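You operate a simulated robot arm through the tools that you are given. There is no shell and no other tool. Be economical: measure what you need, move in short steps, check, and stop when the job is done.

Carry out the task below with a simulated two-armed robot. There is one attempt and no reset: what you move stays moved.

Task
Take the small cream bag and put it on top of the cone carton. Then put the red milk carton in the big grey tub. Then take the lid off the pink sugar tub and lay it down on the top of the steel table. Then fetch the brown paper bag from the top of the steel table and set it in the grey tray. Then open the left end cupboard door, take the frying oil bottle and put it on the shelf of the left end cupboard and shut the door again. Then put the grey jug in the sink bowl. Then open the sugar tray lid. Keep to this order. Set down upright: frying oil bottle, grey jug.

The check looks at the end state, three seconds after you hand in, the way a careful person would. Anything else that was tipped, shoved, dropped, spilled or broken makes it a failure. A push-on lid holds only when it is set on centred and level and pressed home; a screw cap is set on level and turned clockwise until tight.

Robot
Two 6-joint arms with fingered hands on one trunk, on a base that drives. Base frame: it is fixed to the floor where the robot stands at the start and does not move with it; the origin is under the middle of the robot, x ahead of it, y to its left, z up; the surface under the hand at the start is at about z = 860. Readings come in mm, rad, newtons and seconds.
The left shoulder is at the start at [21, 171, 1475], the right one opposite. With the tool pointing down near the work surface each hand reaches from about 380 to 680 mm from the robot's upright axis, wherever it stands, measured 20 degrees to its own side. Places, roughly: big grey tub (34x24x15 cm) [500, 2200, 900]; brown paper bag (6x8x11 cm) [300, 3400, 900]; cone carton [500, 0, 1000]; frying oil bottle [-4250, 3000, 500]; grey jug (17x11x14 cm) [-4400, 3200, 200]; grey tray (38x20x5 cm) [300, -1200, 900]; left end cupboard door [-2700, 3500, 500]; pink sugar tub [500, 3000, 1000]; red milk carton [250, 2000, 1000]; shelf of the left end cupboard [-2400, 3500, 500]; sink bowl [-2500, 600, 800]; small cream bag [500, 250, 1000]; sugar tray lid [-4600, 2400, 900]. Payload 4.4 kg a hand.
The tool frame of a hand sits at the grasp point between the pads (the TCP): z along the fingers, y along the line on which they close. The tips reach 33 mm beyond it. The gripper opens to 164 mm. The gripper's body begins 93 mm behind the TCP. The gripper is a hand of 5 fingers: y runs from the thumb to the fingers, the wrist lies at [0, 0, -257] in the tool frame, and closing takes about 1.5 s.
Orientation is that of the tool frame in the base frame, as a unit quaternion [w, x, y, z]. With the fingers straight down and closing along the base's y, the tool's x points along the base's -x, its y along +y and its z along -z.

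Tools
- The arms move only by the tool step_arm. It takes "left_moves", "right_moves" or both (then of equal length, played together; a hand with none holds still); each is a list that holds one entry, the list of rows, each a list of 6 numbers: the shift along the tool's x, y, z in units of 300 mm (1.0 is 300 mm), then the turn, a rotation vector about the tool's x, y, z in units of 120 degrees (1.0 is 120 degrees). In form: [[[tx, ty, tz, wx, wy, wz], ...]]. A call has 1 to 8 rows; each row is the pose to reach, as a shift and turn from the pose commanded when the call began, along the tool's axes at that moment. "left_fingers" and "right_fingers" are, for a hand that has rows, the finger opening in mm, from 0 to 164, set as the call begins (left out, the last holds). A call with a number of a shift or a turn outside -1 to 1 is refused whole. A row lasts 0.2 s, in which the tool goes at most 50 mm and 0.15 rad; a call with a longer step from one row to the next is refused whole, and so is a gripper value outside its range. Where a pose cannot be reached the arm comes as near as it can. A force on the tool above 40 N (or 10 N above the force at the start of the call, whichever is more), or a blocked arm, ends the call early, and 0.2 s more pass. The fingers move at their own pace (about 72 mm/s each) and stop on an object; they squeeze with about 31 N. The grip force told is the motor's: it shows also when the fingers shut on nothing. Time passes only in rows, and 0.2 s behind the last, so rows that repeat a pose let the fingers close. It gives the time, the measured TCP pose, the force on the tool (base axes), the opening and the grip force at its end, in the units of the frame above (readings bear some noise), with the torque about the TCP (base axes, N m) and any sound that the robot's microphone picked up.
- Cameras (640 x 400 px; columns grow to the right, rows downward): "scene" is now at [87.2, 15.4, 1630.4]; the picture's right is [0.19, -0.98, 0.00], its down [-0.73, -0.14, -0.67] and it looks along [0.66, 0.13, -0.74] (base axes); focal length 260 px, centre (320, 200). "left" rides on the left gripper at [-93, -1, -124] in its tool frame; the picture's right is [0.01, -1.00, 0.00], its down [0.80, 0.01, -0.60] and it looks along [0.60, 0.01, 0.80] (tool axes); focal length 275 px, centre (320, 200). "right" rides on the right gripper at [93, -1, -124] in its tool frame; the picture's right is [0.01, 1.00, 0.00], its down [-0.80, 0.01, -0.60] and it looks along [-0.60, 0.01, 0.80] (tool axes); focal length 275 px, centre (320, 200). There is no depth. A picture from a camera that has moved, and an enlarged one, comes with that camera's place and axes in the base frame and with its lens.
- capture(camera): a new picture of that camera. The clock stands still meanwhile.
- raise_lower(by): slides the trunk up (or, below 0, down) by that many mm; the arms and the scene camera ride with it, the base frame stays. It gives what a move gives, with no picture.
- drive_base(legs): drives the robot by 1 to 6 legs, each [ahead, left, turn to the left] in mm, mm and rad, along the robot's own axes; the way and the turn of a leg run together, so that a leg with both is an arc; at most 1500 mm and 3.142 rad a leg. The arms and the cameras ride along, it lands a little off, and it stops where it bumps. It gives what a move gives.
- set_fingers(fingers, thumb_bend, hand): sets how far each is bent, from 0 (flat) to 100 (curled in); at 30 the hand is open as for a grip, at 70 the pads meet at the TCP. One left out holds its place. A second passes; each finger stops where it meets its share of the squeeze, and holds until it gets a number again. A gripper value or a shape takes the hand back. It gives what a move gives, with no picture; readings hold the bend of each and the force on the fingers (four entries, about 0 where the hand has none), thumb and palm.
- grasp_type(shape, hand): the hand has 5 fingers and takes this shape, open, in about a second: jaw (thumb against the fingers, like two jaws); tri (thumb and two fingers); tip (a fingertip pinch); poke (one finger out to press); point (the index stretched); flat (the hand flat); cup (the hand cupped); fist (a fist). The gripper value then closes the fingers along that shape, each until it touches; the sizes above hold for jaw. It gives what a move gives, with no picture.
- head_to(pan, tilt): turns the head with the scene camera to pan (to the left, within 1.501 rad either way) and tilt (down, from -0.506 to 1.204), counted from straight ahead of the robot. It gives what a move gives.
- close_up(camera, box): a new picture of the part [left, top, right, bottom] of that camera's present view, enlarged. The clock stands still meanwhile.
- job_done(): hands the job in; it is judged then, once.

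Go step by step. Nothing tells you exact positions but the pictures and the camera data: compare them with the known pose of the tool, close in by small moves and look again before you grip or let go. The budget is 207 turns and 210 pictures, counting those below and the enlarged ones. Unless the task says otherwise, let go and move clear before handing in, and close with one line.

The tools are called after "Emit:" by a JSON object that holds its "api" and its "payload". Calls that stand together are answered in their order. step_arm: Moves the arms, as the interface text tells. Its arguments: {"type":"object","properties":{"left_moves":{"type":"array"},"left_fingers":{"type":"number"},"right_moves":{"type":"array"},"right_fingers":{"type":"number"}},"required":[]} The other tools are called the same way: raise_lower (by) slides the trunk up or down; grasp_type (shape, hand) gives the hand a shape; set_fingers (fingers, thumb_bend, hand) moves the fingers one by one; drive_base (legs) drives the base; head_to (pan, tilt) turns the head that bears the scene camera; capture (camera) takes a picture; close_up (camera, box) takes an enlarged picture of a part of a camera's view; job_done () hands the job in.

At the start:

```text
clock: 0.0
left_tool_pos: [556.6, 265.4, 1000.2]
left_tcp_rot: [0.0, 0.0, 1.0, 0.001]
left_force: [0.9, -0.5, 0.3]
left_moment: [-0.01, 0.04, -0.01]
left_finger_gap: 163.8
left_grasp_force: 0.1
left_shape: jaw
left_bend: [30.0, 30.0]
left_finger forces: [0.0, 0.0, 0.0, 0.0, 0.0, 0.1]
right_tool_pos: [660.9, -140.5, 1195.9]
right_tcp_rot: [0.0, 0.0, 1.0, 0.0]
right_force: [1.2, -0.8, 0.5]
right_moment: [-0.01, -0.01, -0.01]
right_finger_gap: 164.1
right_grasp_force: 0.0
right_shape: jaw
right_bend: [30.0, 30.0]
right_finger forces: [0.0, 0.0, 0.0, 0.0, 0.0, 0.1]
trunk travel left (down, up): [-727.0, 15.0]
robot x, y, heading: [-1.1, -0.8, 0.001]
head pan, tilt: [0.192, 0.834]
```

scene: 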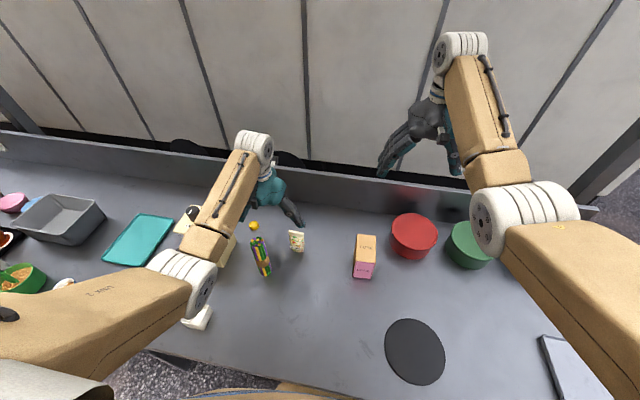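
right: 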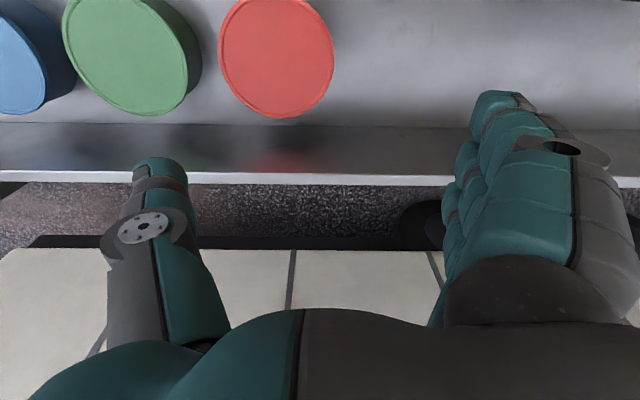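
left: 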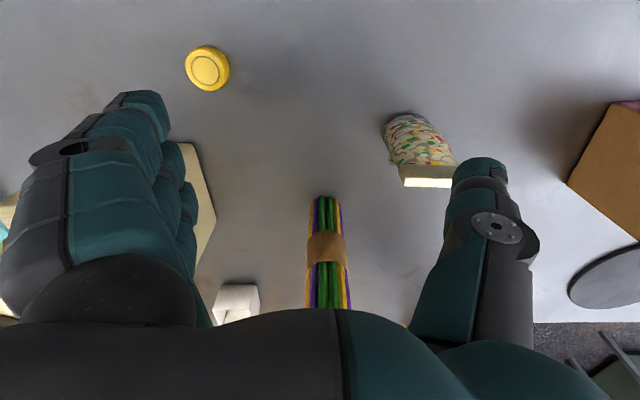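

I see the worktop with a cone carton near the middle and several small pale items near the left hand. I'll look closer to identify the cream bag.

Emit:
{"api": "close_up", "payload": {"camera": "scene", "box": [160, 190, 400, 340]}}

Emit:
{"api": "close_up", "payload": {"camera": "left", "box": [160, 80, 640, 380]}}

```text
2.67 times, centred on (280, 265) of scene
camera zoom: at [87.2, 15.4, 1630.4], right [0.19, -0.98, 0.0], down [-0.73, -0.14, -0.67], along [0.66, 0.13, -0.74], focal length 692 px, centre (427, 27)
```

zoom: 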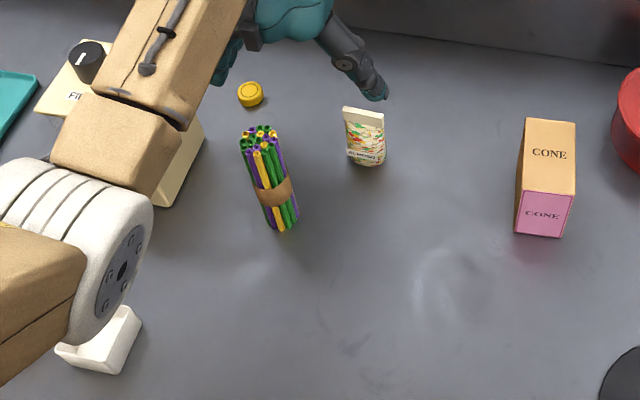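

```text
1.33 times, centred on (400, 230) of left
camera zoom: at [648.8, 263.1, 1123.0], right [-0.01, -1.0, 0.0], down [-0.8, 0.01, 0.6], along [-0.6, 0.01, -0.8], focal length 367 px, centre (213, 160)
```

zoom: 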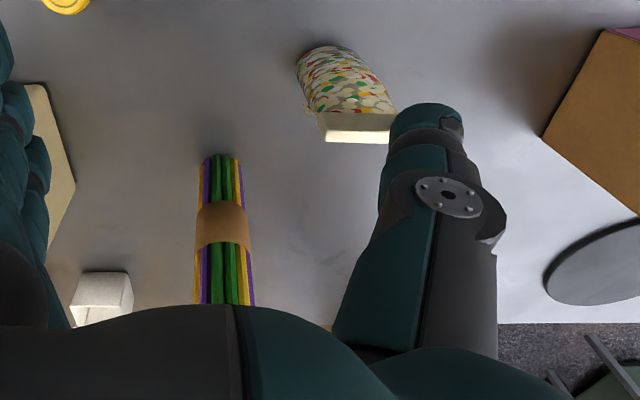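

The small cream bag (ALMOND) stands at about [538, 181], top near z 945. The cone carton top is at about [520, -38, 961]. I'll move the left hand over the bag and shift the right arm out of the way.

Emit:
{"api": "step_arm", "payload": {"left_moves": [[[0.03, -0.14, 0, 0, 0, 0], [0.062, -0.28, 0, 0, 0, 0], [0.062, -0.28, 0, 0, 0, 0], [0.062, -0.28, 0, 0, 0, 0]]], "right_moves": [[[0, -0.15, 0, 0, 0, 0], [0, -0.3, 0, 0, 0, 0], [0, -0.45, 0, 0, 0, 0], [0, -0.5, 0, 0, 0, 0]]], "left_fingers": 100}}

Emit:
{"api": "capture", "payload": {"camera": "left"}}

Emit:
{"api": "capture", "payload": {"camera": "scene"}}

```text
clock: 1.0
left_tool_pos: [537.8, 178.5, 1000.1]
left_tcp_rot: [0.0, 0.0, 1.0, 0.0]
left_force: [0.1, 0.0, 0.2]
left_moment: [0.02, 0.0, 0.01]
left_finger_gap: 100.6
left_grasp_force: 0.0
left_shape: jaw
left_bend: [71.0, 68.0]
left_finger forces: [0.1, 0.0, 0.1, 0.0, 0.1, 0.1]
right_tool_pos: [660.7, -290.8, 1192.2]
right_tcp_rot: [0.0, 0.0, 1.0, 0.0]
right_force: [-0.3, -0.5, -0.5]
right_moment: [-0.02, -0.03, 0.0]
right_finger_gap: 164.1
right_grasp_force: 0.0
right_shape: jaw
right_bend: [30.0, 30.0]
right_finger forces: [0.0, 0.0, 0.0, 0.0, 0.0, 0.0]
right hand out of reach, approached as far as the arm can: row 1, 2
trunk travel left (down, up): [-727.0, 15.0]
robot x, y, heading: [-0.9, 2.5, 0.002]
head pan, tilt: [0.192, 0.834]
```

```text
204 pictures are left
camera left: at [629.6, 177.4, 1123.0], right [-0.01, -1.0, 0.0], down [-0.8, 0.01, 0.6], along [-0.6, 0.01, -0.8], focal length 275 px, centre (320, 200)
```

left: 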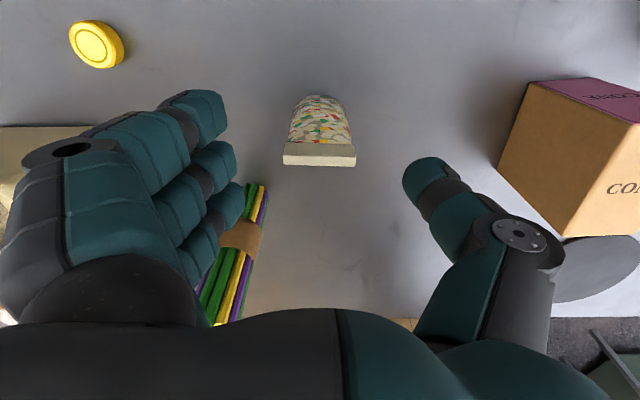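

```text
203 pictures are left
camera scene: at [87.0, 14.5, 1630.5], right [0.19, -0.98, 0.0], down [-0.73, -0.14, -0.67], along [0.66, 0.13, -0.74], focal length 260 px, centre (320, 200)
```

scene: 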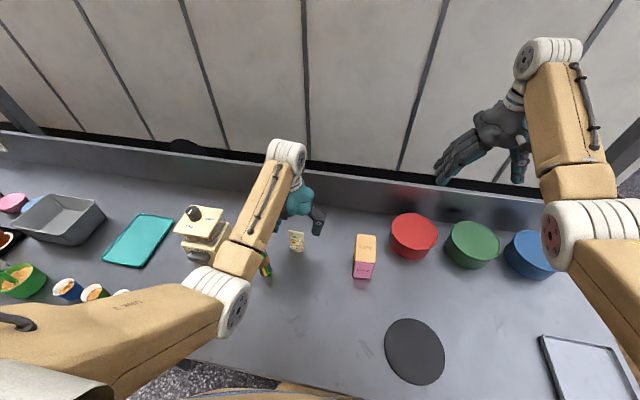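

The bag is centred under the hand. I'll go down to grip height, then close gently.

Emit:
{"api": "step_arm", "payload": {"left_moves": [[[0, 0, 0.15, 0, 0, 0], [0, 0, 0.28, 0, 0, 0], [0, 0, 0.28, 0, 0, 0]]]}}

Emit:
{"api": "capture", "payload": {"camera": "left"}}

Emit:
{"api": "step_arm", "payload": {"left_moves": [[[0, 0, 0, 0, 0, 0], [0, 0, 0, 0, 0, 0], [0, 0, 0, 0, 0, 0], [0, 0, 0, 0, 0, 0], [0, 0, 0, 0, 0, 0]]], "left_fingers": 20}}

Emit:
{"api": "capture", "payload": {"camera": "left"}}

```text
clock: 1.8
left_tool_pos: [538.8, 179.1, 915.5]
left_tcp_rot: [0.001, 0.0, 1.0, 0.0]
left_force: [0.9, 0.5, 0.3]
left_moment: [0.0, -0.01, 0.01]
left_finger_gap: 100.6
left_grasp_force: 0.0
left_shape: jaw
left_bend: [71.0, 68.0]
left_finger forces: [0.0, 0.0, 0.0, 0.0, 0.1, 0.1]
right_tool_pos: [660.7, -290.2, 1193.3]
right_tcp_rot: [0.0, 0.0, 1.0, 0.0]
right_force: [-0.3, 0.6, -0.4]
right_moment: [0.01, 0.03, -0.03]
right_finger_gap: 163.9
right_grasp_force: 0.1
right_shape: jaw
right_bend: [30.0, 30.0]
right_finger forces: [0.0, 0.0, 0.0, 0.0, 0.0, 0.0]
trunk travel left (down, up): [-727.0, 15.0]
robot x, y, heading: [1.7, -0.0, 0.001]
head pan, tilt: [0.192, 0.834]
```

```text
202 pictures are left
camera left: at [630.0, 177.0, 1039.4], right [-0.01, -1.0, 0.0], down [-0.8, 0.01, 0.6], along [-0.6, 0.01, -0.8], focal length 275 px, centre (320, 200)
```

left: 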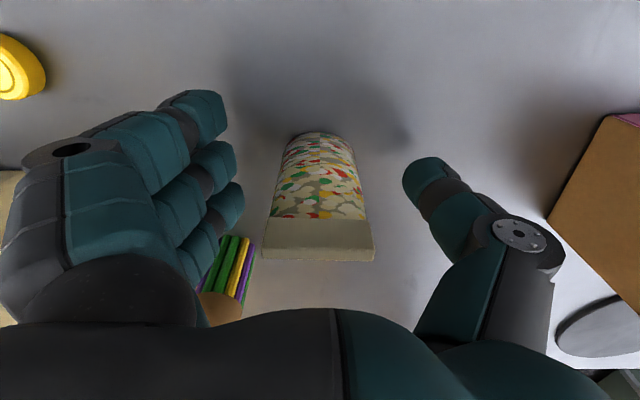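

```text
clock: 3.0
left_tool_pos: [537.6, 179.1, 914.9]
left_tcp_rot: [0.0, 0.0, 1.0, 0.0]
left_force: [0.2, -0.1, 1.2]
left_moment: [-0.04, -0.03, 0.02]
left_finger_gap: 38.0
left_grasp_force: 30.8
left_shape: jaw
left_bend: [70.0, 74.0]
left_finger forces: [0.0, 26.2, 2.2, 0.0, 27.1, 0.0]
right_tool_pos: [660.9, -290.1, 1193.2]
right_tcp_rot: [-0.001, -0.001, 1.0, 0.0]
right_force: [-0.7, 1.3, 0.3]
right_moment: [0.01, 0.04, 0.0]
right_finger_gap: 164.0
right_grasp_force: 0.0
right_shape: jaw
right_bend: [30.0, 30.0]
right_finger forces: [0.1, 0.1, 0.0, 0.0, 0.1, 0.1]
trunk travel left (down, up): [-727.0, 15.0]
robot x, y, heading: [2.2, 1.2, -0.0]
head pan, tilt: [0.192, 0.834]
```

```text
201 pictures are left
camera left: at [630.2, 177.4, 1039.5], right [-0.01, -1.0, 0.0], down [-0.8, 0.01, 0.6], along [-0.6, 0.01, -0.8], focal length 275 px, centre (320, 200)
```

left: 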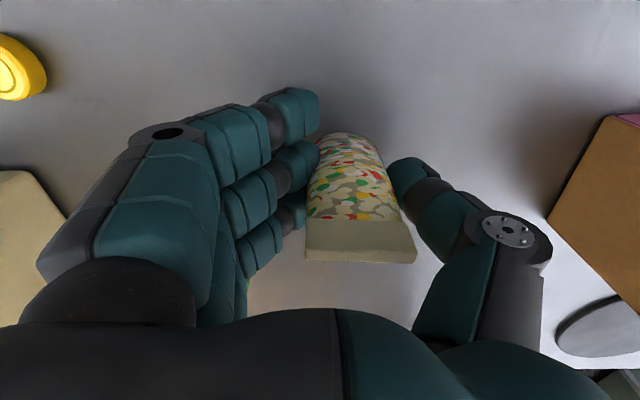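

The bag is held, sitting about 15 mm toward the thumb. I'll lift it, carry it over the carton and check.

Emit:
{"api": "step_arm", "payload": {"left_moves": [[[0, 0, -0.15, 0, 0, 0], [0, 0, -0.3, 0, 0, 0], [0, 0, -0.45, 0, 0, 0], [0.01, -0.14, -0.46, 0, 0, 0], [0.02, -0.28, -0.46, 0, 0, 0], [0.04, -0.42, -0.46, 0, 0, 0], [0.06, -0.56, -0.46, 0, 0, 0], [0.06, -0.67, -0.46, 0, 0, 0]]]}}

Emit:
{"api": "capture", "payload": {"camera": "left"}}

Emit:
{"api": "close_up", "payload": {"camera": "scene", "box": [260, 180, 460, 305]}}

```text
clock: 4.8
left_tool_pos: [547.4, 99.8, 1037.4]
left_tcp_rot: [0.011, -0.049, 0.996, 0.069]
left_force: [0.7, -0.2, -0.3]
left_moment: [0.03, 0.0, -0.02]
left_finger_gap: 38.4
left_grasp_force: 31.6
left_shape: jaw
left_bend: [70.0, 74.0]
left_finger forces: [0.0, 27.7, 2.3, 0.1, 28.2, 0.1]
left hand out of reach, approached as far as the arm can: row 3, 4, 5
right_tool_pos: [662.2, -290.9, 1194.5]
right_tcp_rot: [-0.001, 0.0, 1.0, 0.001]
right_force: [0.4, -0.8, 0.2]
right_moment: [0.03, 0.01, 0.01]
right_finger_gap: 163.7
right_grasp_force: 0.0
right_shape: jaw
right_bend: [30.0, 30.0]
right_finger forces: [0.0, 0.0, 0.1, 0.1, 0.0, 0.1]
trunk travel left (down, up): [-727.0, 15.0]
robot x, y, heading: [-0.0, -3.0, -0.004]
head pan, tilt: [0.192, 0.834]
stopped in row 8 (left hand): the arm was blocked; the commanded pose is now the measured one
```

```text
200 pictures are left
camera left: at [637.7, 90.4, 1163.3], right [0.09, -0.99, -0.14], down [-0.81, -0.15, 0.57], along [-0.59, 0.06, -0.81], focal length 275 px, centre (320, 200)
```

left: 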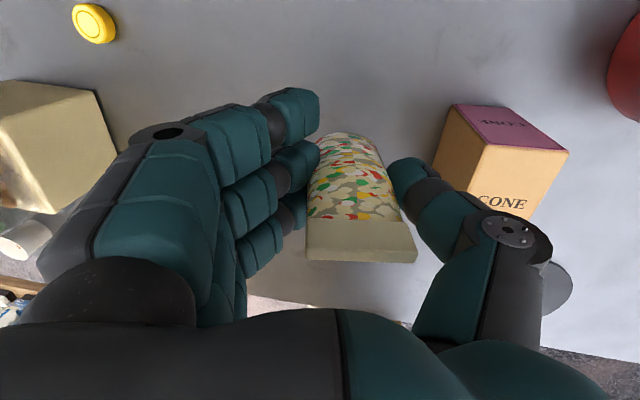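

```text
3.20 times, centred on (360, 242) of scene
camera zoom: at [87.6, 14.4, 1630.4], right [0.19, -0.98, 0.0], down [-0.73, -0.14, -0.67], along [0.66, 0.13, -0.74], focal length 831 px, centre (192, 64)
```

zoom: 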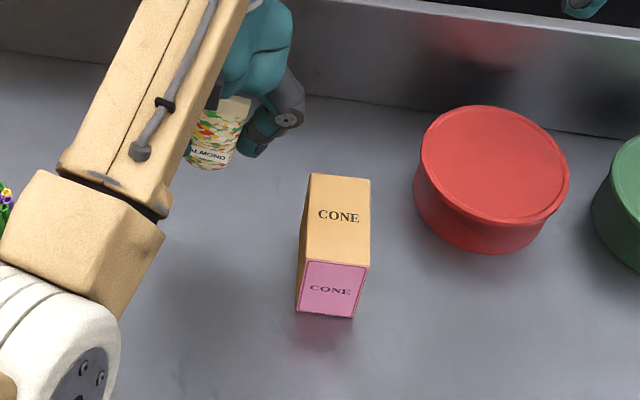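

The left arm cannot reach that far to the right. I'll raise the trunk slightly, drive the base right by 120 mm and straighten the hand.

Emit:
{"api": "raise_lower", "payload": {"by": 14}}

Emit:
{"api": "drive_base", "payload": {"legs": [[0, -150, 0]]}}

Emit:
{"api": "step_arm", "payload": {"left_moves": [[[0, 0, 0, 0.033, 0.005, 0.024], [0, 0, 0, 0.066, 0.0105, 0.047], [0, 0, 0, 0.066, 0.0105, 0.047]]]}}

Emit:
{"api": "capture", "payload": {"camera": "left"}}

Emit:
{"api": "capture", "payload": {"camera": "scene"}}

```text
clock: 5.4
left_tool_pos: [546.6, 100.2, 1051.6]
left_tcp_rot: [0.01, -0.048, 0.996, 0.069]
left_force: [0.8, 0.3, -1.6]
left_moment: [0.04, 0.01, 0.01]
left_finger_gap: 38.1
left_grasp_force: 31.5
left_shape: jaw
left_bend: [70.0, 74.0]
left_finger forces: [0.1, 27.7, 2.3, 0.0, 28.3, 0.0]
right_tool_pos: [662.2, -289.9, 1207.6]
right_tcp_rot: [0.0, -0.001, 1.0, 0.0]
right_force: [-0.3, 0.2, 0.6]
right_moment: [-0.04, 0.01, -0.01]
right_finger_gap: 164.0
right_grasp_force: 0.0
right_shape: jaw
right_bend: [30.0, 30.0]
right_finger forces: [0.0, 0.0, 0.0, 0.1, 0.0, 0.0]
trunk travel left (down, up): [-741.0, 1.0]
robot x, y, heading: [-1.4, 3.2, 0.001]
head pan, tilt: [0.192, 0.834]
```

```text
clock: 6.8
left_tool_pos: [547.3, -51.1, 1050.5]
left_tcp_rot: [0.009, -0.05, 0.996, 0.069]
left_force: [0.6, -0.9, -1.4]
left_moment: [0.02, 0.01, 0.0]
left_finger_gap: 37.9
left_grasp_force: 31.0
left_shape: jaw
left_bend: [70.0, 74.0]
left_finger forces: [0.0, 27.7, 2.3, 0.1, 28.3, 0.1]
right_tool_pos: [661.7, -442.8, 1208.2]
right_tcp_rot: [0.0, -0.001, 1.0, 0.0]
right_force: [0.2, -0.6, 0.4]
right_moment: [0.07, 0.03, 0.01]
right_finger_gap: 163.7
right_grasp_force: 0.0
right_shape: jaw
right_bend: [30.0, 30.0]
right_finger forces: [0.1, 0.0, 0.0, 0.0, 0.1, 0.0]
trunk travel left (down, up): [-741.0, 1.0]
robot x, y, heading: [-1.9, -148.9, 0.004]
head pan, tilt: [0.192, 0.834]
```

```text
clock: 7.6
left_tool_pos: [546.1, -51.1, 1050.6]
left_tcp_rot: [-0.002, 0.0, 1.0, 0.0]
left_force: [0.2, 0.6, -0.3]
left_moment: [-0.01, -0.03, 0.02]
left_finger_gap: 38.0
left_grasp_force: 31.0
left_shape: jaw
left_bend: [70.0, 74.0]
left_finger forces: [0.1, 27.7, 2.4, 0.1, 28.2, 0.0]
right_tool_pos: [661.6, -441.1, 1208.6]
right_tcp_rot: [0.0, -0.001, 1.0, 0.0]
right_force: [-0.1, 0.7, 0.6]
right_moment: [-0.02, 0.0, 0.0]
right_finger_gap: 163.9
right_grasp_force: 0.0
right_shape: jaw
right_bend: [30.0, 30.0]
right_finger forces: [0.0, 0.0, 0.0, 0.0, 0.0, 0.1]
trunk travel left (down, up): [-741.0, 1.0]
robot x, y, heading: [2.9, -157.0, 0.0]
head pan, tilt: [0.192, 0.834]
```

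```text
198 pictures are left
camera left: at [639.1, -52.3, 1174.7], right [-0.01, -1.0, 0.0], down [-0.8, 0.01, 0.6], along [-0.6, 0.01, -0.8], focal length 275 px, centre (320, 200)
```

left: 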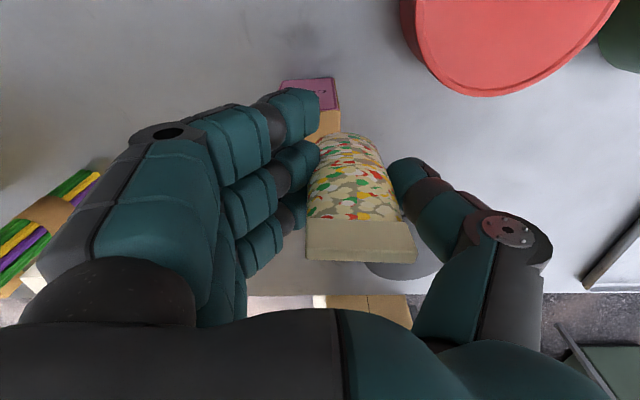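

```text
197 pictures are left
camera scene: at [87.2, -136.2, 1644.5], right [0.19, -0.98, 0.0], down [-0.73, -0.14, -0.67], along [0.66, 0.13, -0.74], focal length 260 px, centre (320, 200)
```

scene: 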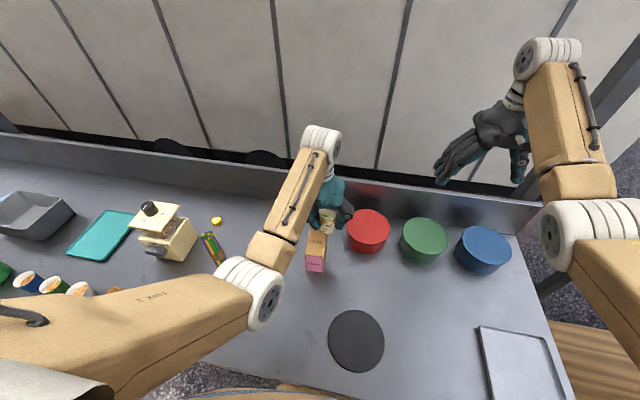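

The bag is above the carton but about 30 mm too far right and too far out. I'll adjust, then check before lowering.

Emit:
{"api": "step_arm", "payload": {"left_moves": [[[0.093, 0.107, 0, 0, 0, 0], [0.093, 0.107, 0.06, 0, 0, 0], [0.093, 0.107, 0.06, 0, 0, 0]]]}}

Emit:
{"api": "capture", "payload": {"camera": "left"}}

Emit:
{"api": "close_up", "payload": {"camera": "scene", "box": [270, 180, 370, 280]}}

```text
clock: 8.4
left_tool_pos: [519.0, -19.0, 1032.9]
left_tcp_rot: [0.0, 0.0, 1.0, -0.001]
left_force: [-0.6, -0.4, -0.3]
left_moment: [-0.03, 0.02, -0.03]
left_finger_gap: 37.9
left_grasp_force: 31.5
left_shape: jaw
left_bend: [70.0, 74.0]
left_finger forces: [0.1, 27.7, 2.4, 0.0, 28.1, 0.0]
right_tool_pos: [661.3, -441.2, 1207.5]
right_tcp_rot: [0.001, 0.0, 1.0, 0.001]
right_force: [-0.2, -0.2, 0.6]
right_moment: [-0.01, -0.03, 0.01]
right_finger_gap: 163.8
right_grasp_force: 0.1
right_shape: jaw
right_bend: [30.0, 30.0]
right_finger forces: [0.0, 0.0, 0.1, 0.0, 0.0, 0.1]
trunk travel left (down, up): [-741.0, 1.0]
robot x, y, heading: [1.6, -149.8, 0.008]
head pan, tilt: [0.192, 0.834]
```

```text
196 pictures are left
camera left: at [610.8, -20.5, 1156.1], right [-0.01, -1.0, 0.0], down [-0.8, 0.01, 0.6], along [-0.6, 0.01, -0.8], focal length 275 px, centre (320, 200)
```

left: 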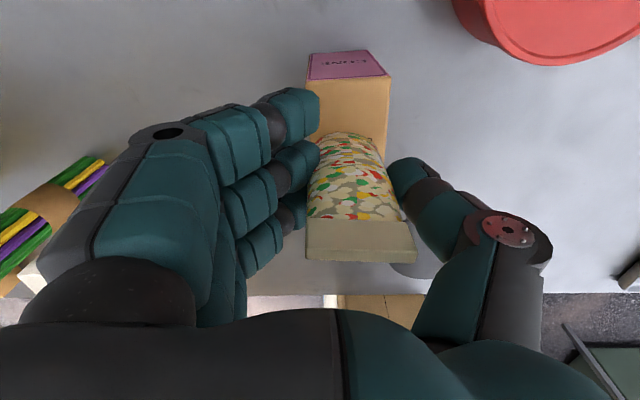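

```text
4.00 times, centred on (320, 230) of scene
camera zoom: at [86.8, -136.0, 1644.5], right [0.19, -0.98, 0.0], down [-0.73, -0.14, -0.67], along [0.66, 0.13, -0.74], focal length 1038 px, centre (320, 80)
```

zoom: 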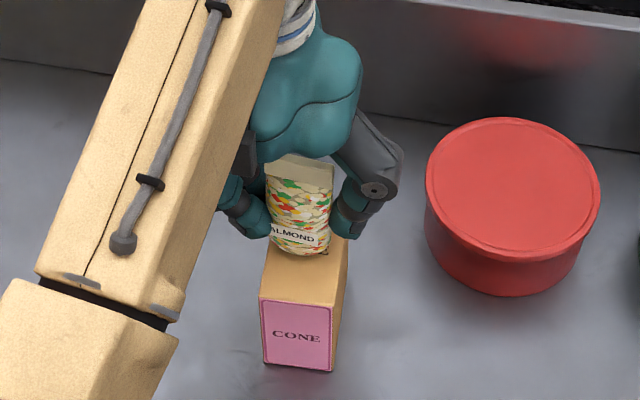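

Alignment looks good, so I'll lower onto the carton in small steps.

Emit:
{"api": "step_arm", "payload": {"left_moves": [[[0, 0, 0.03, 0, 0, 0], [0, 0, 0.045, 0, 0, 0], [0, 0, 0.045, 0, 0, 0]]]}}

Emit:
{"api": "close_up", "payload": {"camera": "scene", "box": [290, 210, 350, 270]}}

```text
clock: 9.2
left_tool_pos: [518.7, -21.3, 1020.2]
left_tcp_rot: [0.0, 0.0, 1.0, -0.001]
left_force: [0.2, 1.2, 6.8]
left_moment: [-0.22, 0.06, 0.0]
left_finger_gap: 38.0
left_grasp_force: 30.6
left_shape: jaw
left_bend: [70.0, 74.0]
left_finger forces: [0.0, 29.0, 2.4, 0.0, 28.7, 0.1]
right_tool_pos: [661.2, -441.1, 1206.6]
right_tcp_rot: [0.0, -0.001, 1.0, 0.0]
right_force: [0.0, -0.1, 0.0]
right_moment: [-0.02, -0.01, -0.01]
right_finger_gap: 164.0
right_grasp_force: 0.1
right_shape: jaw
right_bend: [30.0, 30.0]
right_finger forces: [0.0, 0.1, 0.1, 0.0, 0.1, 0.1]
trunk travel left (down, up): [-741.0, 1.0]
robot x, y, heading: [-0.2, -150.2, 0.003]
head pan, tilt: [0.192, 0.834]
```

```text
6.67 times, centred on (320, 240) of scene
camera zoom: at [87.0, -136.6, 1644.6], right [0.19, -0.98, 0.0], down [-0.73, -0.14, -0.67], along [0.66, 0.13, -0.74], focal length 1731 px, centre (320, -67)
```

zoom: 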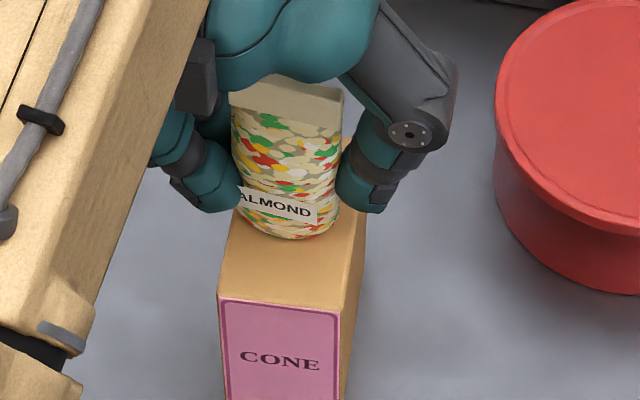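

The bag rests on the carton with about 7 N. I'll release and rise clear.

Emit:
{"api": "step_arm", "payload": {"left_moves": [[[0, 0, 0, 0, 0, 0], [0, 0, 0, 0, 0, 0], [0, 0, 0, 0, 0, 0], [0, 0, 0, 0, 0, 0], [0, 0, -0.1, 0, 0, 0], [0, 0, -0.25, 0, 0, 0], [0, 0, -0.3, 0, 0, 0]]], "left_fingers": 100}}

Emit:
{"api": "capture", "payload": {"camera": "left"}}

Emit:
{"api": "capture", "payload": {"camera": "scene"}}

```text
clock: 10.8
left_tool_pos: [545.5, -27.6, 1067.0]
left_tcp_rot: [-0.001, 0.001, 1.0, -0.001]
left_force: [-1.0, 0.7, 0.3]
left_moment: [0.0, 0.01, -0.03]
left_finger_gap: 99.3
left_grasp_force: 0.1
left_shape: jaw
left_bend: [71.0, 69.0]
left_finger forces: [0.0, 0.0, 0.0, 0.1, 0.0, 0.1]
left hand out of reach, approached as far as the arm can: row 5, 6, 7
right_tool_pos: [661.5, -440.4, 1208.1]
right_tcp_rot: [0.001, -0.001, 1.0, 0.0]
right_force: [0.5, 0.2, -0.2]
right_moment: [0.0, -0.03, 0.01]
right_finger_gap: 164.1
right_grasp_force: 0.0
right_shape: jaw
right_bend: [30.0, 30.0]
right_finger forces: [0.1, 0.0, 0.0, 0.0, 0.0, 0.0]
trunk travel left (down, up): [-741.0, 1.0]
robot x, y, heading: [1.3, -149.4, 0.005]
head pan, tilt: [0.192, 0.834]
```

```text
193 pictures are left
camera left: at [638.2, -28.8, 1190.4], right [-0.01, -1.0, 0.0], down [-0.8, 0.01, 0.6], along [-0.6, 0.01, -0.8], focal length 275 px, centre (320, 200)
```

left: 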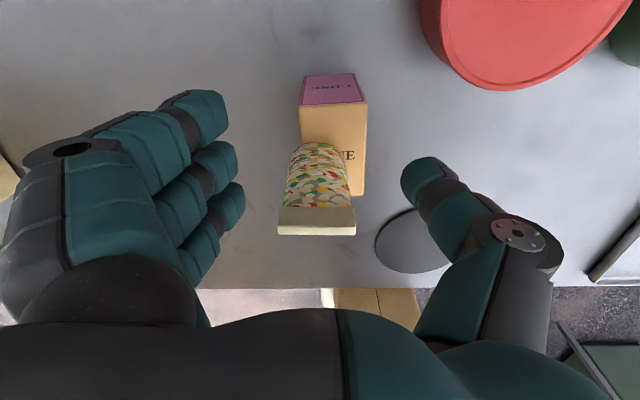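

```text
192 pictures are left
camera scene: at [86.7, -136.3, 1644.5], right [0.19, -0.98, 0.0], down [-0.73, -0.14, -0.67], along [0.66, 0.13, -0.74], focal length 260 px, centre (320, 200)
```

scene: 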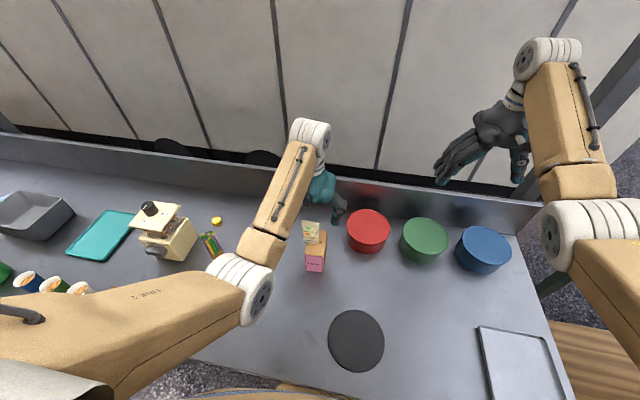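

The bag is on the carton; I'll check how it sits before moving away.

Emit:
{"api": "close_up", "payload": {"camera": "scene", "box": [280, 200, 360, 280]}}

Emit:
{"api": "close_up", "payload": {"camera": "left", "box": [260, 60, 400, 250]}}

```text
5.00 times, centred on (320, 240) of scene
camera zoom: at [86.7, -136.3, 1644.5], right [0.19, -0.98, 0.0], down [-0.73, -0.14, -0.67], along [0.66, 0.13, -0.74], focal length 1298 px, centre (320, 0)
```

zoom: 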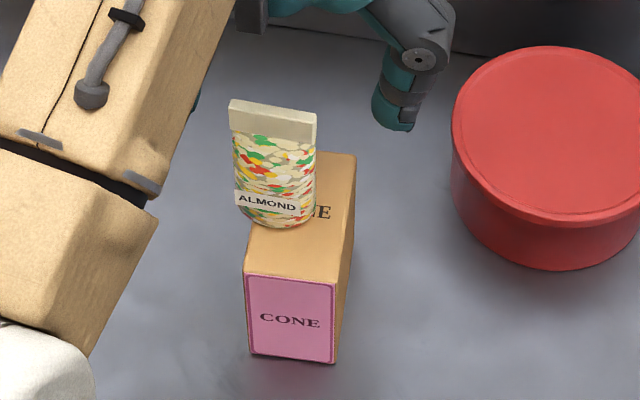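

```text
2.11 times, centred on (330, 155) of left
camera zoom: at [638.2, -28.8, 1190.4], right [-0.01, -1.0, 0.0], down [-0.8, 0.01, 0.6], along [-0.6, 0.01, -0.8], focal length 580 px, centre (299, 295)
```

zoom: 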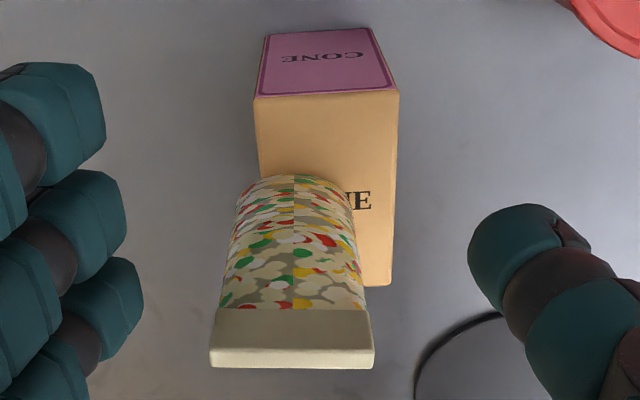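

The bag sits upright and stable on the carton. Now I'll back away from the counter and drive left toward the red milk carton.

Emit:
{"api": "drive_base", "payload": {"legs": [[-400, 0, 0], [0, 1000, 0], [0, 850, 0]]}}

Emit:
{"api": "head_to", "payload": {"pan": 0.2, "tilt": 0.7}}

Emit:
{"api": "capture", "payload": {"camera": "scene"}}

```text
clock: 22.3
left_tool_pos: [143.4, 1857.0, 1066.4]
left_tcp_rot: [-0.001, -0.005, 1.0, 0.0]
left_force: [-0.2, -0.6, 0.4]
left_moment: [-0.02, 0.01, -0.03]
left_finger_gap: 99.1
left_grasp_force: 0.1
left_shape: jaw
left_bend: [71.0, 69.0]
left_finger forces: [0.1, 0.0, 0.0, 0.0, 0.1, 0.1]
right_tool_pos: [263.2, 1445.5, 1208.1]
right_tcp_rot: [0.0, -0.006, 1.0, 0.0]
right_force: [0.3, 0.7, -0.3]
right_moment: [-0.01, 0.03, 0.01]
right_finger_gap: 163.9
right_grasp_force: 0.1
right_shape: jaw
right_bend: [30.0, 30.0]
right_finger forces: [0.0, 0.0, 0.1, 0.0, 0.0, 0.0]
trunk travel left (down, up): [-741.0, 1.0]
robot x, y, heading: [-404.1, 1728.7, 0.01]
head pan, tilt: [0.192, 0.834]
```

```text
clock: 23.0
left_tool_pos: [142.9, 1858.0, 1066.9]
left_tcp_rot: [0.0, -0.004, 1.0, -0.001]
left_force: [0.1, -0.2, 0.4]
left_moment: [0.0, 0.03, 0.02]
left_finger_gap: 99.2
left_grasp_force: 0.2
left_shape: jaw
left_bend: [71.0, 69.0]
left_finger forces: [0.0, 0.1, 0.0, 0.1, 0.0, 0.0]
right_tool_pos: [263.8, 1445.3, 1207.5]
right_tcp_rot: [0.0, -0.006, 1.0, 0.0]
right_force: [-0.1, 0.1, 0.6]
right_moment: [0.02, 0.01, -0.03]
right_finger_gap: 163.8
right_grasp_force: 0.1
right_shape: jaw
right_bend: [30.0, 30.0]
right_finger forces: [0.0, 0.0, 0.1, 0.0, 0.0, 0.0]
trunk travel left (down, up): [-741.0, 1.0]
robot x, y, heading: [-401.8, 1731.3, 0.011]
head pan, tilt: [0.201, 0.7]
```

```text
189 pictures are left
camera scene: at [-308.9, 1745.5, 1655.4], right [0.21, -0.98, 0.0], down [-0.63, -0.14, -0.76], along [0.75, 0.16, -0.64], focal length 260 px, centre (320, 200)
```

scene: 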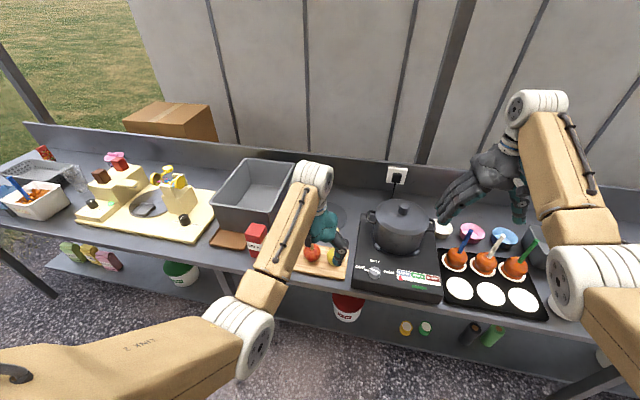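

I see the red carton just in front of the grey tub on the counter. Zooming in.

Emit:
{"api": "close_up", "payload": {"camera": "scene", "box": [190, 150, 390, 290]}}

```text
2.86 times, centred on (290, 220) of scene
camera zoom: at [-308.9, 1745.5, 1655.4], right [0.21, -0.98, 0.0], down [-0.63, -0.14, -0.76], along [0.75, 0.16, -0.64], focal length 742 px, centre (406, 143)
```

zoom: 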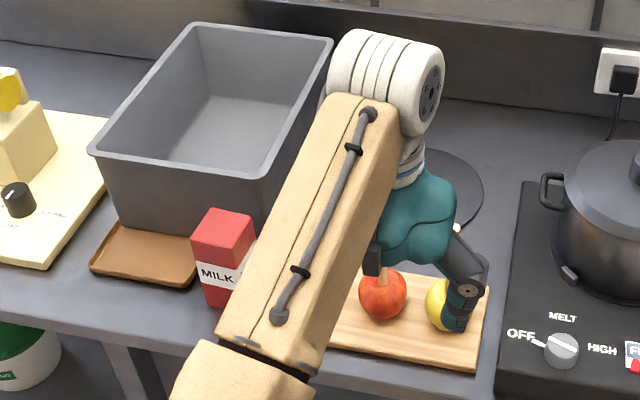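

The milk carton is at about [280, 2107], top z ~967. The tub spans x 340–683, y 2070–2317, rim ~1010. I'll drive so the left hand comes over the carton.

Emit:
{"api": "drive_base", "payload": {"legs": [[125, 230, 0]]}}

Emit:
{"api": "capture", "payload": {"camera": "left"}}

Emit:
{"api": "capture", "payload": {"camera": "scene"}}

```text
clock: 24.8
left_tool_pos: [264.9, 2093.6, 1066.8]
left_tcp_rot: [-0.001, -0.006, 1.0, -0.001]
left_force: [-0.7, -0.2, -0.7]
left_moment: [-0.01, 0.0, -0.01]
left_finger_gap: 98.8
left_grasp_force: 0.1
left_shape: jaw
left_bend: [71.0, 69.0]
left_finger forces: [0.0, 0.0, 0.0, 0.0, 0.0, 0.1]
right_tool_pos: [385.1, 1682.1, 1207.4]
right_tcp_rot: [0.0, -0.007, 1.0, -0.001]
right_force: [0.8, 0.3, 0.3]
right_moment: [-0.06, -0.01, -0.02]
right_finger_gap: 163.8
right_grasp_force: 0.0
right_shape: jaw
right_bend: [30.0, 30.0]
right_finger forces: [0.0, 0.1, 0.0, 0.0, 0.0, 0.0]
trunk travel left (down, up): [-741.0, 1.0]
robot x, y, heading: [-282.5, 1963.1, 0.016]
head pan, tilt: [0.201, 0.7]
```

```text
187 pictures are left
camera left: at [356.4, 2093.1, 1189.8], right [0.0, -1.0, 0.0], down [-0.8, 0.0, 0.6], along [-0.6, 0.0, -0.8], focal length 275 px, centre (320, 200)
```

left: 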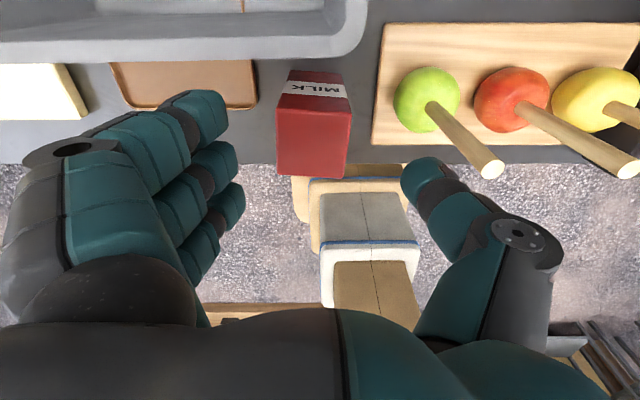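

```text
186 pictures are left
camera scene: at [-187.5, 1981.0, 1655.4], right [0.21, -0.98, 0.0], down [-0.63, -0.14, -0.76], along [0.75, 0.16, -0.64], focal length 260 px, centre (320, 200)
```

scene: 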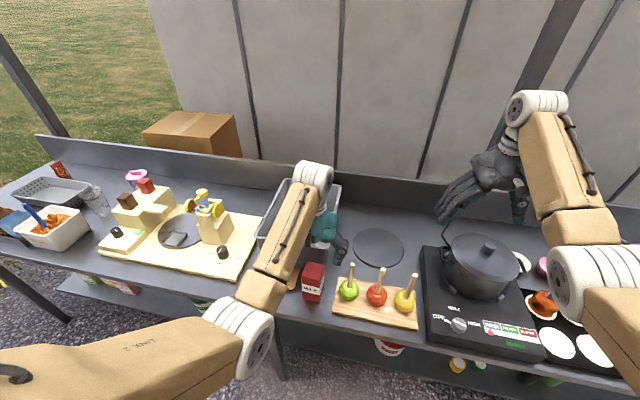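

The carton is centred near [262, 2098], top around 990. I'll open a bit more, shift slightly and descend to grip it.

Emit:
{"api": "step_arm", "payload": {"left_moves": [[[0.01, 0.04, 0, 0, 0, 0], [0.01, 0.04, 0, 0, 0, 0], [0.01, 0.04, 0.12, 0, 0, 0]]], "left_fingers": 125}}

Emit:
{"api": "capture", "payload": {"camera": "left"}}

```text
clock: 25.6
left_tool_pos: [261.8, 2105.6, 1029.7]
left_tcp_rot: [-0.001, -0.006, 1.0, -0.001]
left_force: [0.0, 0.3, -0.6]
left_moment: [0.03, 0.02, -0.02]
left_finger_gap: 124.8
left_grasp_force: 0.1
left_shape: jaw
left_bend: [62.0, 61.0]
left_finger forces: [0.1, 0.0, 0.0, 0.0, 0.1, 0.0]
right_tool_pos: [385.5, 1681.2, 1207.1]
right_tcp_rot: [0.001, -0.007, 1.0, -0.001]
right_force: [0.5, 0.6, 0.4]
right_moment: [0.01, 0.02, 0.0]
right_finger_gap: 164.1
right_grasp_force: 0.1
right_shape: jaw
right_bend: [30.0, 30.0]
right_finger forces: [0.0, 0.0, 0.0, 0.1, 0.0, 0.0]
trunk travel left (down, up): [-741.0, 1.0]
robot x, y, heading: [-279.4, 1965.2, 0.012]
head pan, tilt: [0.201, 0.7]
```

```text
185 pictures are left
camera left: at [353.9, 2104.9, 1152.6], right [0.0, -1.0, 0.0], down [-0.8, 0.0, 0.6], along [-0.6, 0.0, -0.8], focal length 275 px, centre (320, 200)
```

left: 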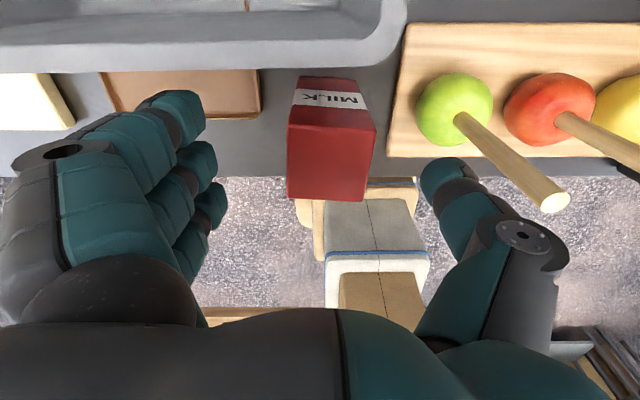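

A stick stands at about [270, 1985] beside the thumb. I'll use a narrower opening (100) and go straight down.

Emit:
{"api": "step_arm", "payload": {"left_moves": [[[0.02, 0.0, 0, 0, 0, 0], [0.02, 0.0, 0.0, 0, 0, 0], [0.02, 0.0, 0.15, 0, 0, 0], [0.02, 0.0, 0.26, 0, 0, 0], [0.02, 0.0, 0.33, 0, 0, 0]]], "left_fingers": 100}}

Emit:
{"api": "capture", "payload": {"camera": "left"}}

```text
clock: 26.8
left_tool_pos: [254.9, 2103.5, 933.0]
left_tcp_rot: [-0.001, -0.006, 1.0, -0.001]
left_force: [0.0, -0.1, 0.5]
left_moment: [-0.03, 0.01, 0.01]
left_finger_gap: 100.9
left_grasp_force: 0.0
left_shape: jaw
left_bend: [71.0, 68.0]
left_finger forces: [0.0, 0.1, 0.1, 0.0, 0.0, 0.1]
right_tool_pos: [385.6, 1680.8, 1208.3]
right_tcp_rot: [0.0, -0.007, 1.0, 0.0]
right_force: [-0.1, -0.4, 0.4]
right_moment: [0.0, -0.02, -0.01]
right_finger_gap: 163.8
right_grasp_force: 0.1
right_shape: jaw
right_bend: [30.0, 30.0]
right_finger forces: [0.0, 0.1, 0.0, 0.1, 0.1, 0.0]
trunk travel left (down, up): [-741.0, 1.0]
robot x, y, heading: [-278.5, 1958.1, 0.013]
head pan, tilt: [0.201, 0.7]
```

```text
184 pictures are left
camera left: at [347.0, 2103.8, 1056.1], right [0.0, -1.0, 0.0], down [-0.8, 0.0, 0.6], along [-0.6, 0.0, -0.8], focal length 275 px, centre (320, 200)
```

left: 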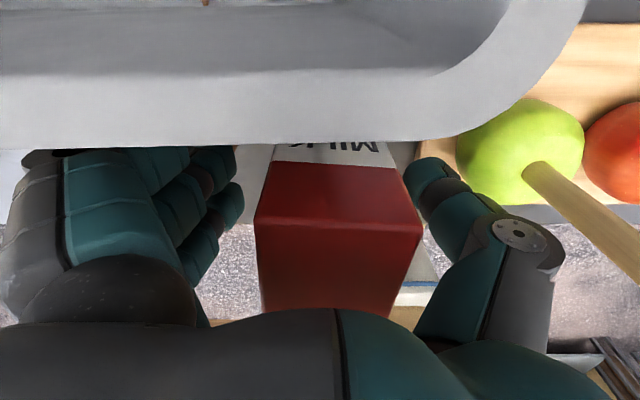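

The fingers straddle the carton. Closing now.

Emit:
{"api": "step_arm", "payload": {"left_moves": [[[-0.02, 0, 0, 0, 0, 0], [-0.02, 0, 0, 0, 0, 0], [-0.02, 0, 0, 0, 0, 0], [-0.02, 0, 0, 0, 0, 0], [-0.02, 0, 0, 0, 0, 0]]], "left_fingers": 40}}

Emit:
{"api": "capture", "payload": {"camera": "left"}}

```text
clock: 28.0
left_tool_pos: [261.1, 2105.4, 931.4]
left_tcp_rot: [0.0, -0.007, 1.0, -0.001]
left_force: [1.2, 2.5, 0.8]
left_moment: [0.29, 0.11, -0.07]
left_finger_gap: 48.5
left_grasp_force: 30.7
left_shape: jaw
left_bend: [70.0, 71.0]
left_finger forces: [0.1, 7.0, 27.5, 0.0, 34.4, 0.0]
right_tool_pos: [384.1, 1681.2, 1207.1]
right_tcp_rot: [0.0, -0.007, 1.0, -0.001]
right_force: [-0.6, 0.5, 0.0]
right_moment: [0.0, 0.0, -0.02]
right_finger_gap: 163.9
right_grasp_force: 0.0
right_shape: jaw
right_bend: [30.0, 30.0]
right_finger forces: [0.0, 0.1, 0.0, 0.0, 0.0, 0.0]
trunk travel left (down, up): [-741.0, 1.0]
robot x, y, heading: [-281.5, 1961.5, 0.011]
head pan, tilt: [0.201, 0.7]
```

```text
183 pictures are left
camera left: at [352.7, 2104.4, 1055.6], right [0.0, -1.0, 0.0], down [-0.8, 0.0, 0.6], along [-0.6, 0.0, -0.8], focal length 275 px, centre (320, 200)
```

left: 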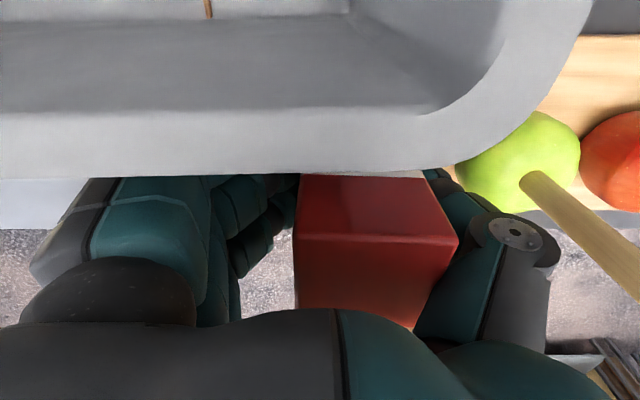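

The carton is held. I'll lift straight up, back off a bit, then gain height with the arm more extended.

Emit:
{"api": "step_arm", "payload": {"left_moves": [[[0, 0, -0.1, 0, 0, 0], [0, 0, -0.25, 0, 0, 0], [0, 0, -0.4, 0, 0, 0], [0, 0, -0.43, 0, 0, 0], [0, 0, -0.43, 0, 0, 0]]]}}

Emit:
{"api": "drive_base", "payload": {"legs": [[-150, 0, -0.01]]}}

Emit:
{"api": "step_arm", "payload": {"left_moves": [[[-0.12, 0.1, 0, 0, 0, 0], [-0.2, 0.2, -0.1, 0, 0, 0], [-0.27, 0.3, -0.2, 0, 0, 0], [-0.27, 0.3, -0.3, 0, 0, 0], [-0.27, 0.3, -0.4, 0, 0, 0]]]}}

Emit:
{"api": "capture", "payload": {"camera": "scene"}}

Emit:
{"api": "capture", "payload": {"camera": "left"}}

```text
clock: 29.2
left_tool_pos: [262.0, 2104.1, 1060.8]
left_tcp_rot: [-0.001, -0.006, 1.0, -0.001]
left_force: [0.0, 0.0, -3.5]
left_moment: [0.08, 0.02, 0.0]
left_finger_gap: 48.1
left_grasp_force: 30.7
left_shape: jaw
left_bend: [70.0, 71.0]
left_finger forces: [0.1, 7.2, 25.6, 0.0, 35.0, 0.0]
right_tool_pos: [385.6, 1681.7, 1207.3]
right_tcp_rot: [0.0, -0.006, 1.0, 0.0]
right_force: [0.1, 0.2, -0.4]
right_moment: [0.05, 0.02, -0.01]
right_finger_gap: 163.9
right_grasp_force: 0.1
right_shape: jaw
right_bend: [30.0, 30.0]
right_finger forces: [0.0, 0.0, 0.1, 0.0, 0.0, 0.0]
trunk travel left (down, up): [-741.0, 1.0]
robot x, y, heading: [-280.3, 1960.5, 0.011]
head pan, tilt: [0.201, 0.7]
```

```text
clock: 30.6
left_tool_pos: [111.5, 2094.6, 1060.1]
left_tcp_rot: [-0.001, 0.001, 1.0, 0.0]
left_force: [0.2, 1.1, -4.5]
left_moment: [0.05, -0.02, -0.02]
left_finger_gap: 48.2
left_grasp_force: 31.3
left_shape: jaw
left_bend: [70.0, 71.0]
left_finger forces: [0.1, 7.3, 25.7, 0.0, 34.9, 0.0]
right_tool_pos: [228.7, 1669.8, 1207.8]
right_tcp_rot: [0.0, 0.0, 1.0, 0.0]
right_force: [-1.5, -0.1, 0.0]
right_moment: [-0.01, -0.06, 0.03]
right_finger_gap: 163.7
right_grasp_force: 0.0
right_shape: jaw
right_bend: [30.0, 30.0]
right_finger forces: [0.1, 0.1, 0.1, 0.0, 0.0, 0.0]
trunk travel left (down, up): [-741.0, 1.0]
robot x, y, heading: [-430.4, 1960.5, 0.001]
head pan, tilt: [0.201, 0.7]
```

```text
clock: 31.8
left_tool_pos: [212.8, 2186.9, 1167.5]
left_tcp_rot: [-0.002, 0.002, 1.0, -0.001]
left_force: [-1.0, -0.2, -4.8]
left_moment: [0.07, 0.03, 0.0]
left_finger_gap: 48.7
left_grasp_force: 30.7
left_shape: jaw
left_bend: [70.0, 71.0]
left_finger forces: [0.0, 7.4, 25.9, 0.0, 34.9, 0.0]
left hand out of reach, approached as far as the arm can: row 4, 5
right_tool_pos: [231.8, 1670.2, 1206.5]
right_tcp_rot: [-0.001, 0.0, 1.0, 0.0]
right_force: [0.5, -0.7, 0.3]
right_moment: [0.01, -0.03, 0.0]
right_finger_gap: 163.9
right_grasp_force: 0.1
right_shape: jaw
right_bend: [30.0, 30.0]
right_finger forces: [0.0, 0.0, 0.0, 0.1, 0.0, 0.0]
trunk travel left (down, up): [-741.0, 1.0]
robot x, y, heading: [-432.4, 1962.1, -0.004]
head pan, tilt: [0.201, 0.7]
```

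```text
182 pictures are left
camera scene: at [-338.1, 1977.7, 1655.4], right [0.2, -0.98, 0.0], down [-0.63, -0.13, -0.76], along [0.75, 0.15, -0.64], focal length 260 px, centre (320, 200)
```

scene: 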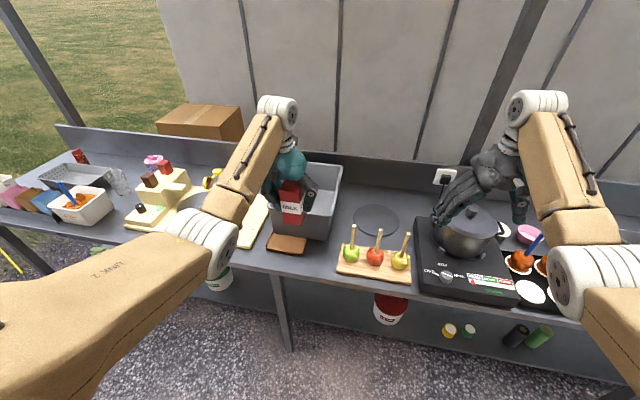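

```text
181 pictures are left
camera left: at [304.9, 2185.1, 1290.2], right [-0.01, -1.0, 0.0], down [-0.8, 0.01, 0.6], along [-0.6, 0.01, -0.8], focal length 275 px, centre (320, 200)
```

left: 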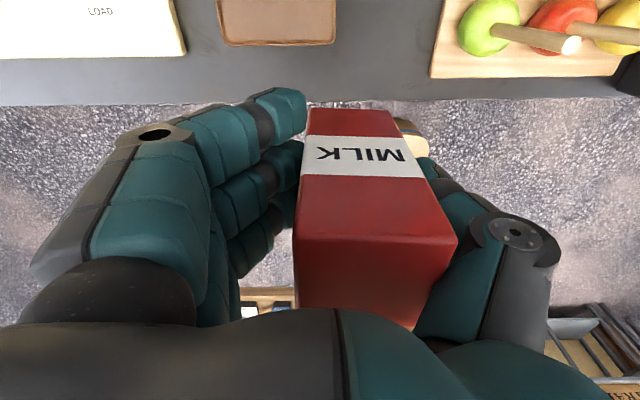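

Height is now 1167, well clear of the tub rim. I'll drive forward to bring the carton over the tub.

Emit:
{"api": "drive_base", "payload": {"legs": [[350, 15, 0]]}}

Emit:
{"api": "step_arm", "payload": {"left_moves": [[[0.1, 0, 0, 0, 0, 0], [0.2, 0, 0.05, 0, 0, 0], [0.22, 0, 0.1, 0, 0, 0]]]}}

Emit:
{"api": "capture", "payload": {"camera": "left"}}

Emit:
{"api": "capture", "payload": {"camera": "scene"}}

```text
clock: 34.1
left_tool_pos: [565.4, 2197.7, 1167.6]
left_tcp_rot: [-0.001, 0.003, 1.0, -0.001]
left_force: [-0.6, -0.5, -4.0]
left_moment: [0.09, 0.02, 0.05]
left_finger_gap: 48.3
left_grasp_force: 30.4
left_shape: jaw
left_bend: [70.0, 71.0]
left_finger forces: [0.0, 7.3, 26.0, 0.1, 35.0, 0.1]
right_tool_pos: [578.7, 1682.2, 1206.7]
right_tcp_rot: [-0.001, 0.003, 1.0, 0.0]
right_force: [0.6, -0.8, -0.7]
right_moment: [0.01, 0.01, 0.0]
right_finger_gap: 163.9
right_grasp_force: 0.1
right_shape: jaw
right_bend: [30.0, 30.0]
right_finger forces: [0.0, 0.0, 0.0, 0.1, 0.1, 0.0]
trunk travel left (down, up): [-741.0, 1.0]
robot x, y, heading: [-81.1, 1977.2, -0.005]
head pan, tilt: [0.201, 0.7]
```

```text
clock: 34.9
left_tool_pos: [527.2, 2199.7, 1117.3]
left_tcp_rot: [-0.001, 0.004, 1.0, -0.001]
left_force: [0.2, -0.6, -4.3]
left_moment: [0.08, 0.02, 0.0]
left_finger_gap: 48.5
left_grasp_force: 31.4
left_shape: jaw
left_bend: [70.0, 71.0]
left_finger forces: [0.0, 7.4, 25.8, 0.0, 35.0, 0.0]
left hand out of reach, approached as far as the arm can: row 1, 2, 3
right_tool_pos: [578.2, 1680.8, 1206.7]
right_tcp_rot: [0.0, 0.003, 1.0, -0.001]
right_force: [0.8, 0.1, 0.1]
right_moment: [0.04, 0.02, -0.01]
right_finger_gap: 163.7
right_grasp_force: 0.1
right_shape: jaw
right_bend: [30.0, 30.0]
right_finger forces: [0.1, 0.0, 0.0, 0.0, 0.0, 0.0]
trunk travel left (down, up): [-741.0, 1.0]
robot x, y, heading: [-81.7, 1971.1, -0.006]
head pan, tilt: [0.201, 0.7]
```

```text
180 pictures are left
camera left: at [618.9, 2197.4, 1241.2], right [-0.02, -1.0, 0.0], down [-0.8, 0.02, 0.6], along [-0.6, 0.01, -0.8], focal length 275 px, centre (320, 200)
```

left: 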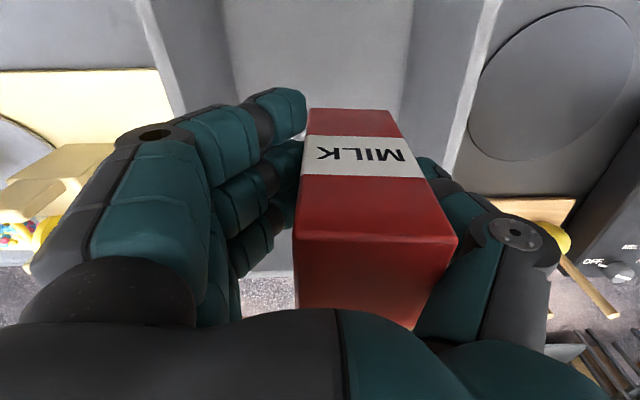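

```text
179 pictures are left
camera scene: at [12.0, 1991.2, 1655.5], right [0.19, -0.98, 0.0], down [-0.63, -0.12, -0.76], along [0.75, 0.15, -0.64], focal length 260 px, centre (320, 200)
```

scene: 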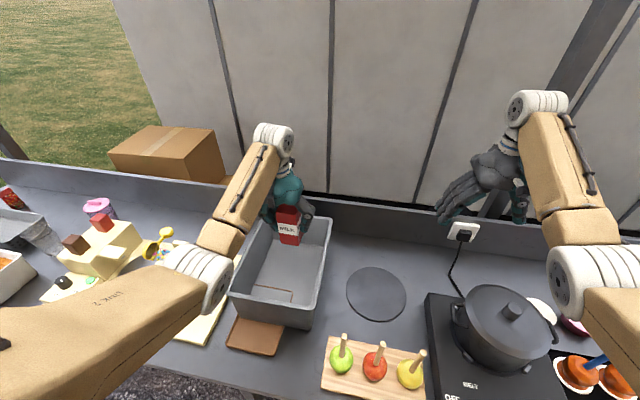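

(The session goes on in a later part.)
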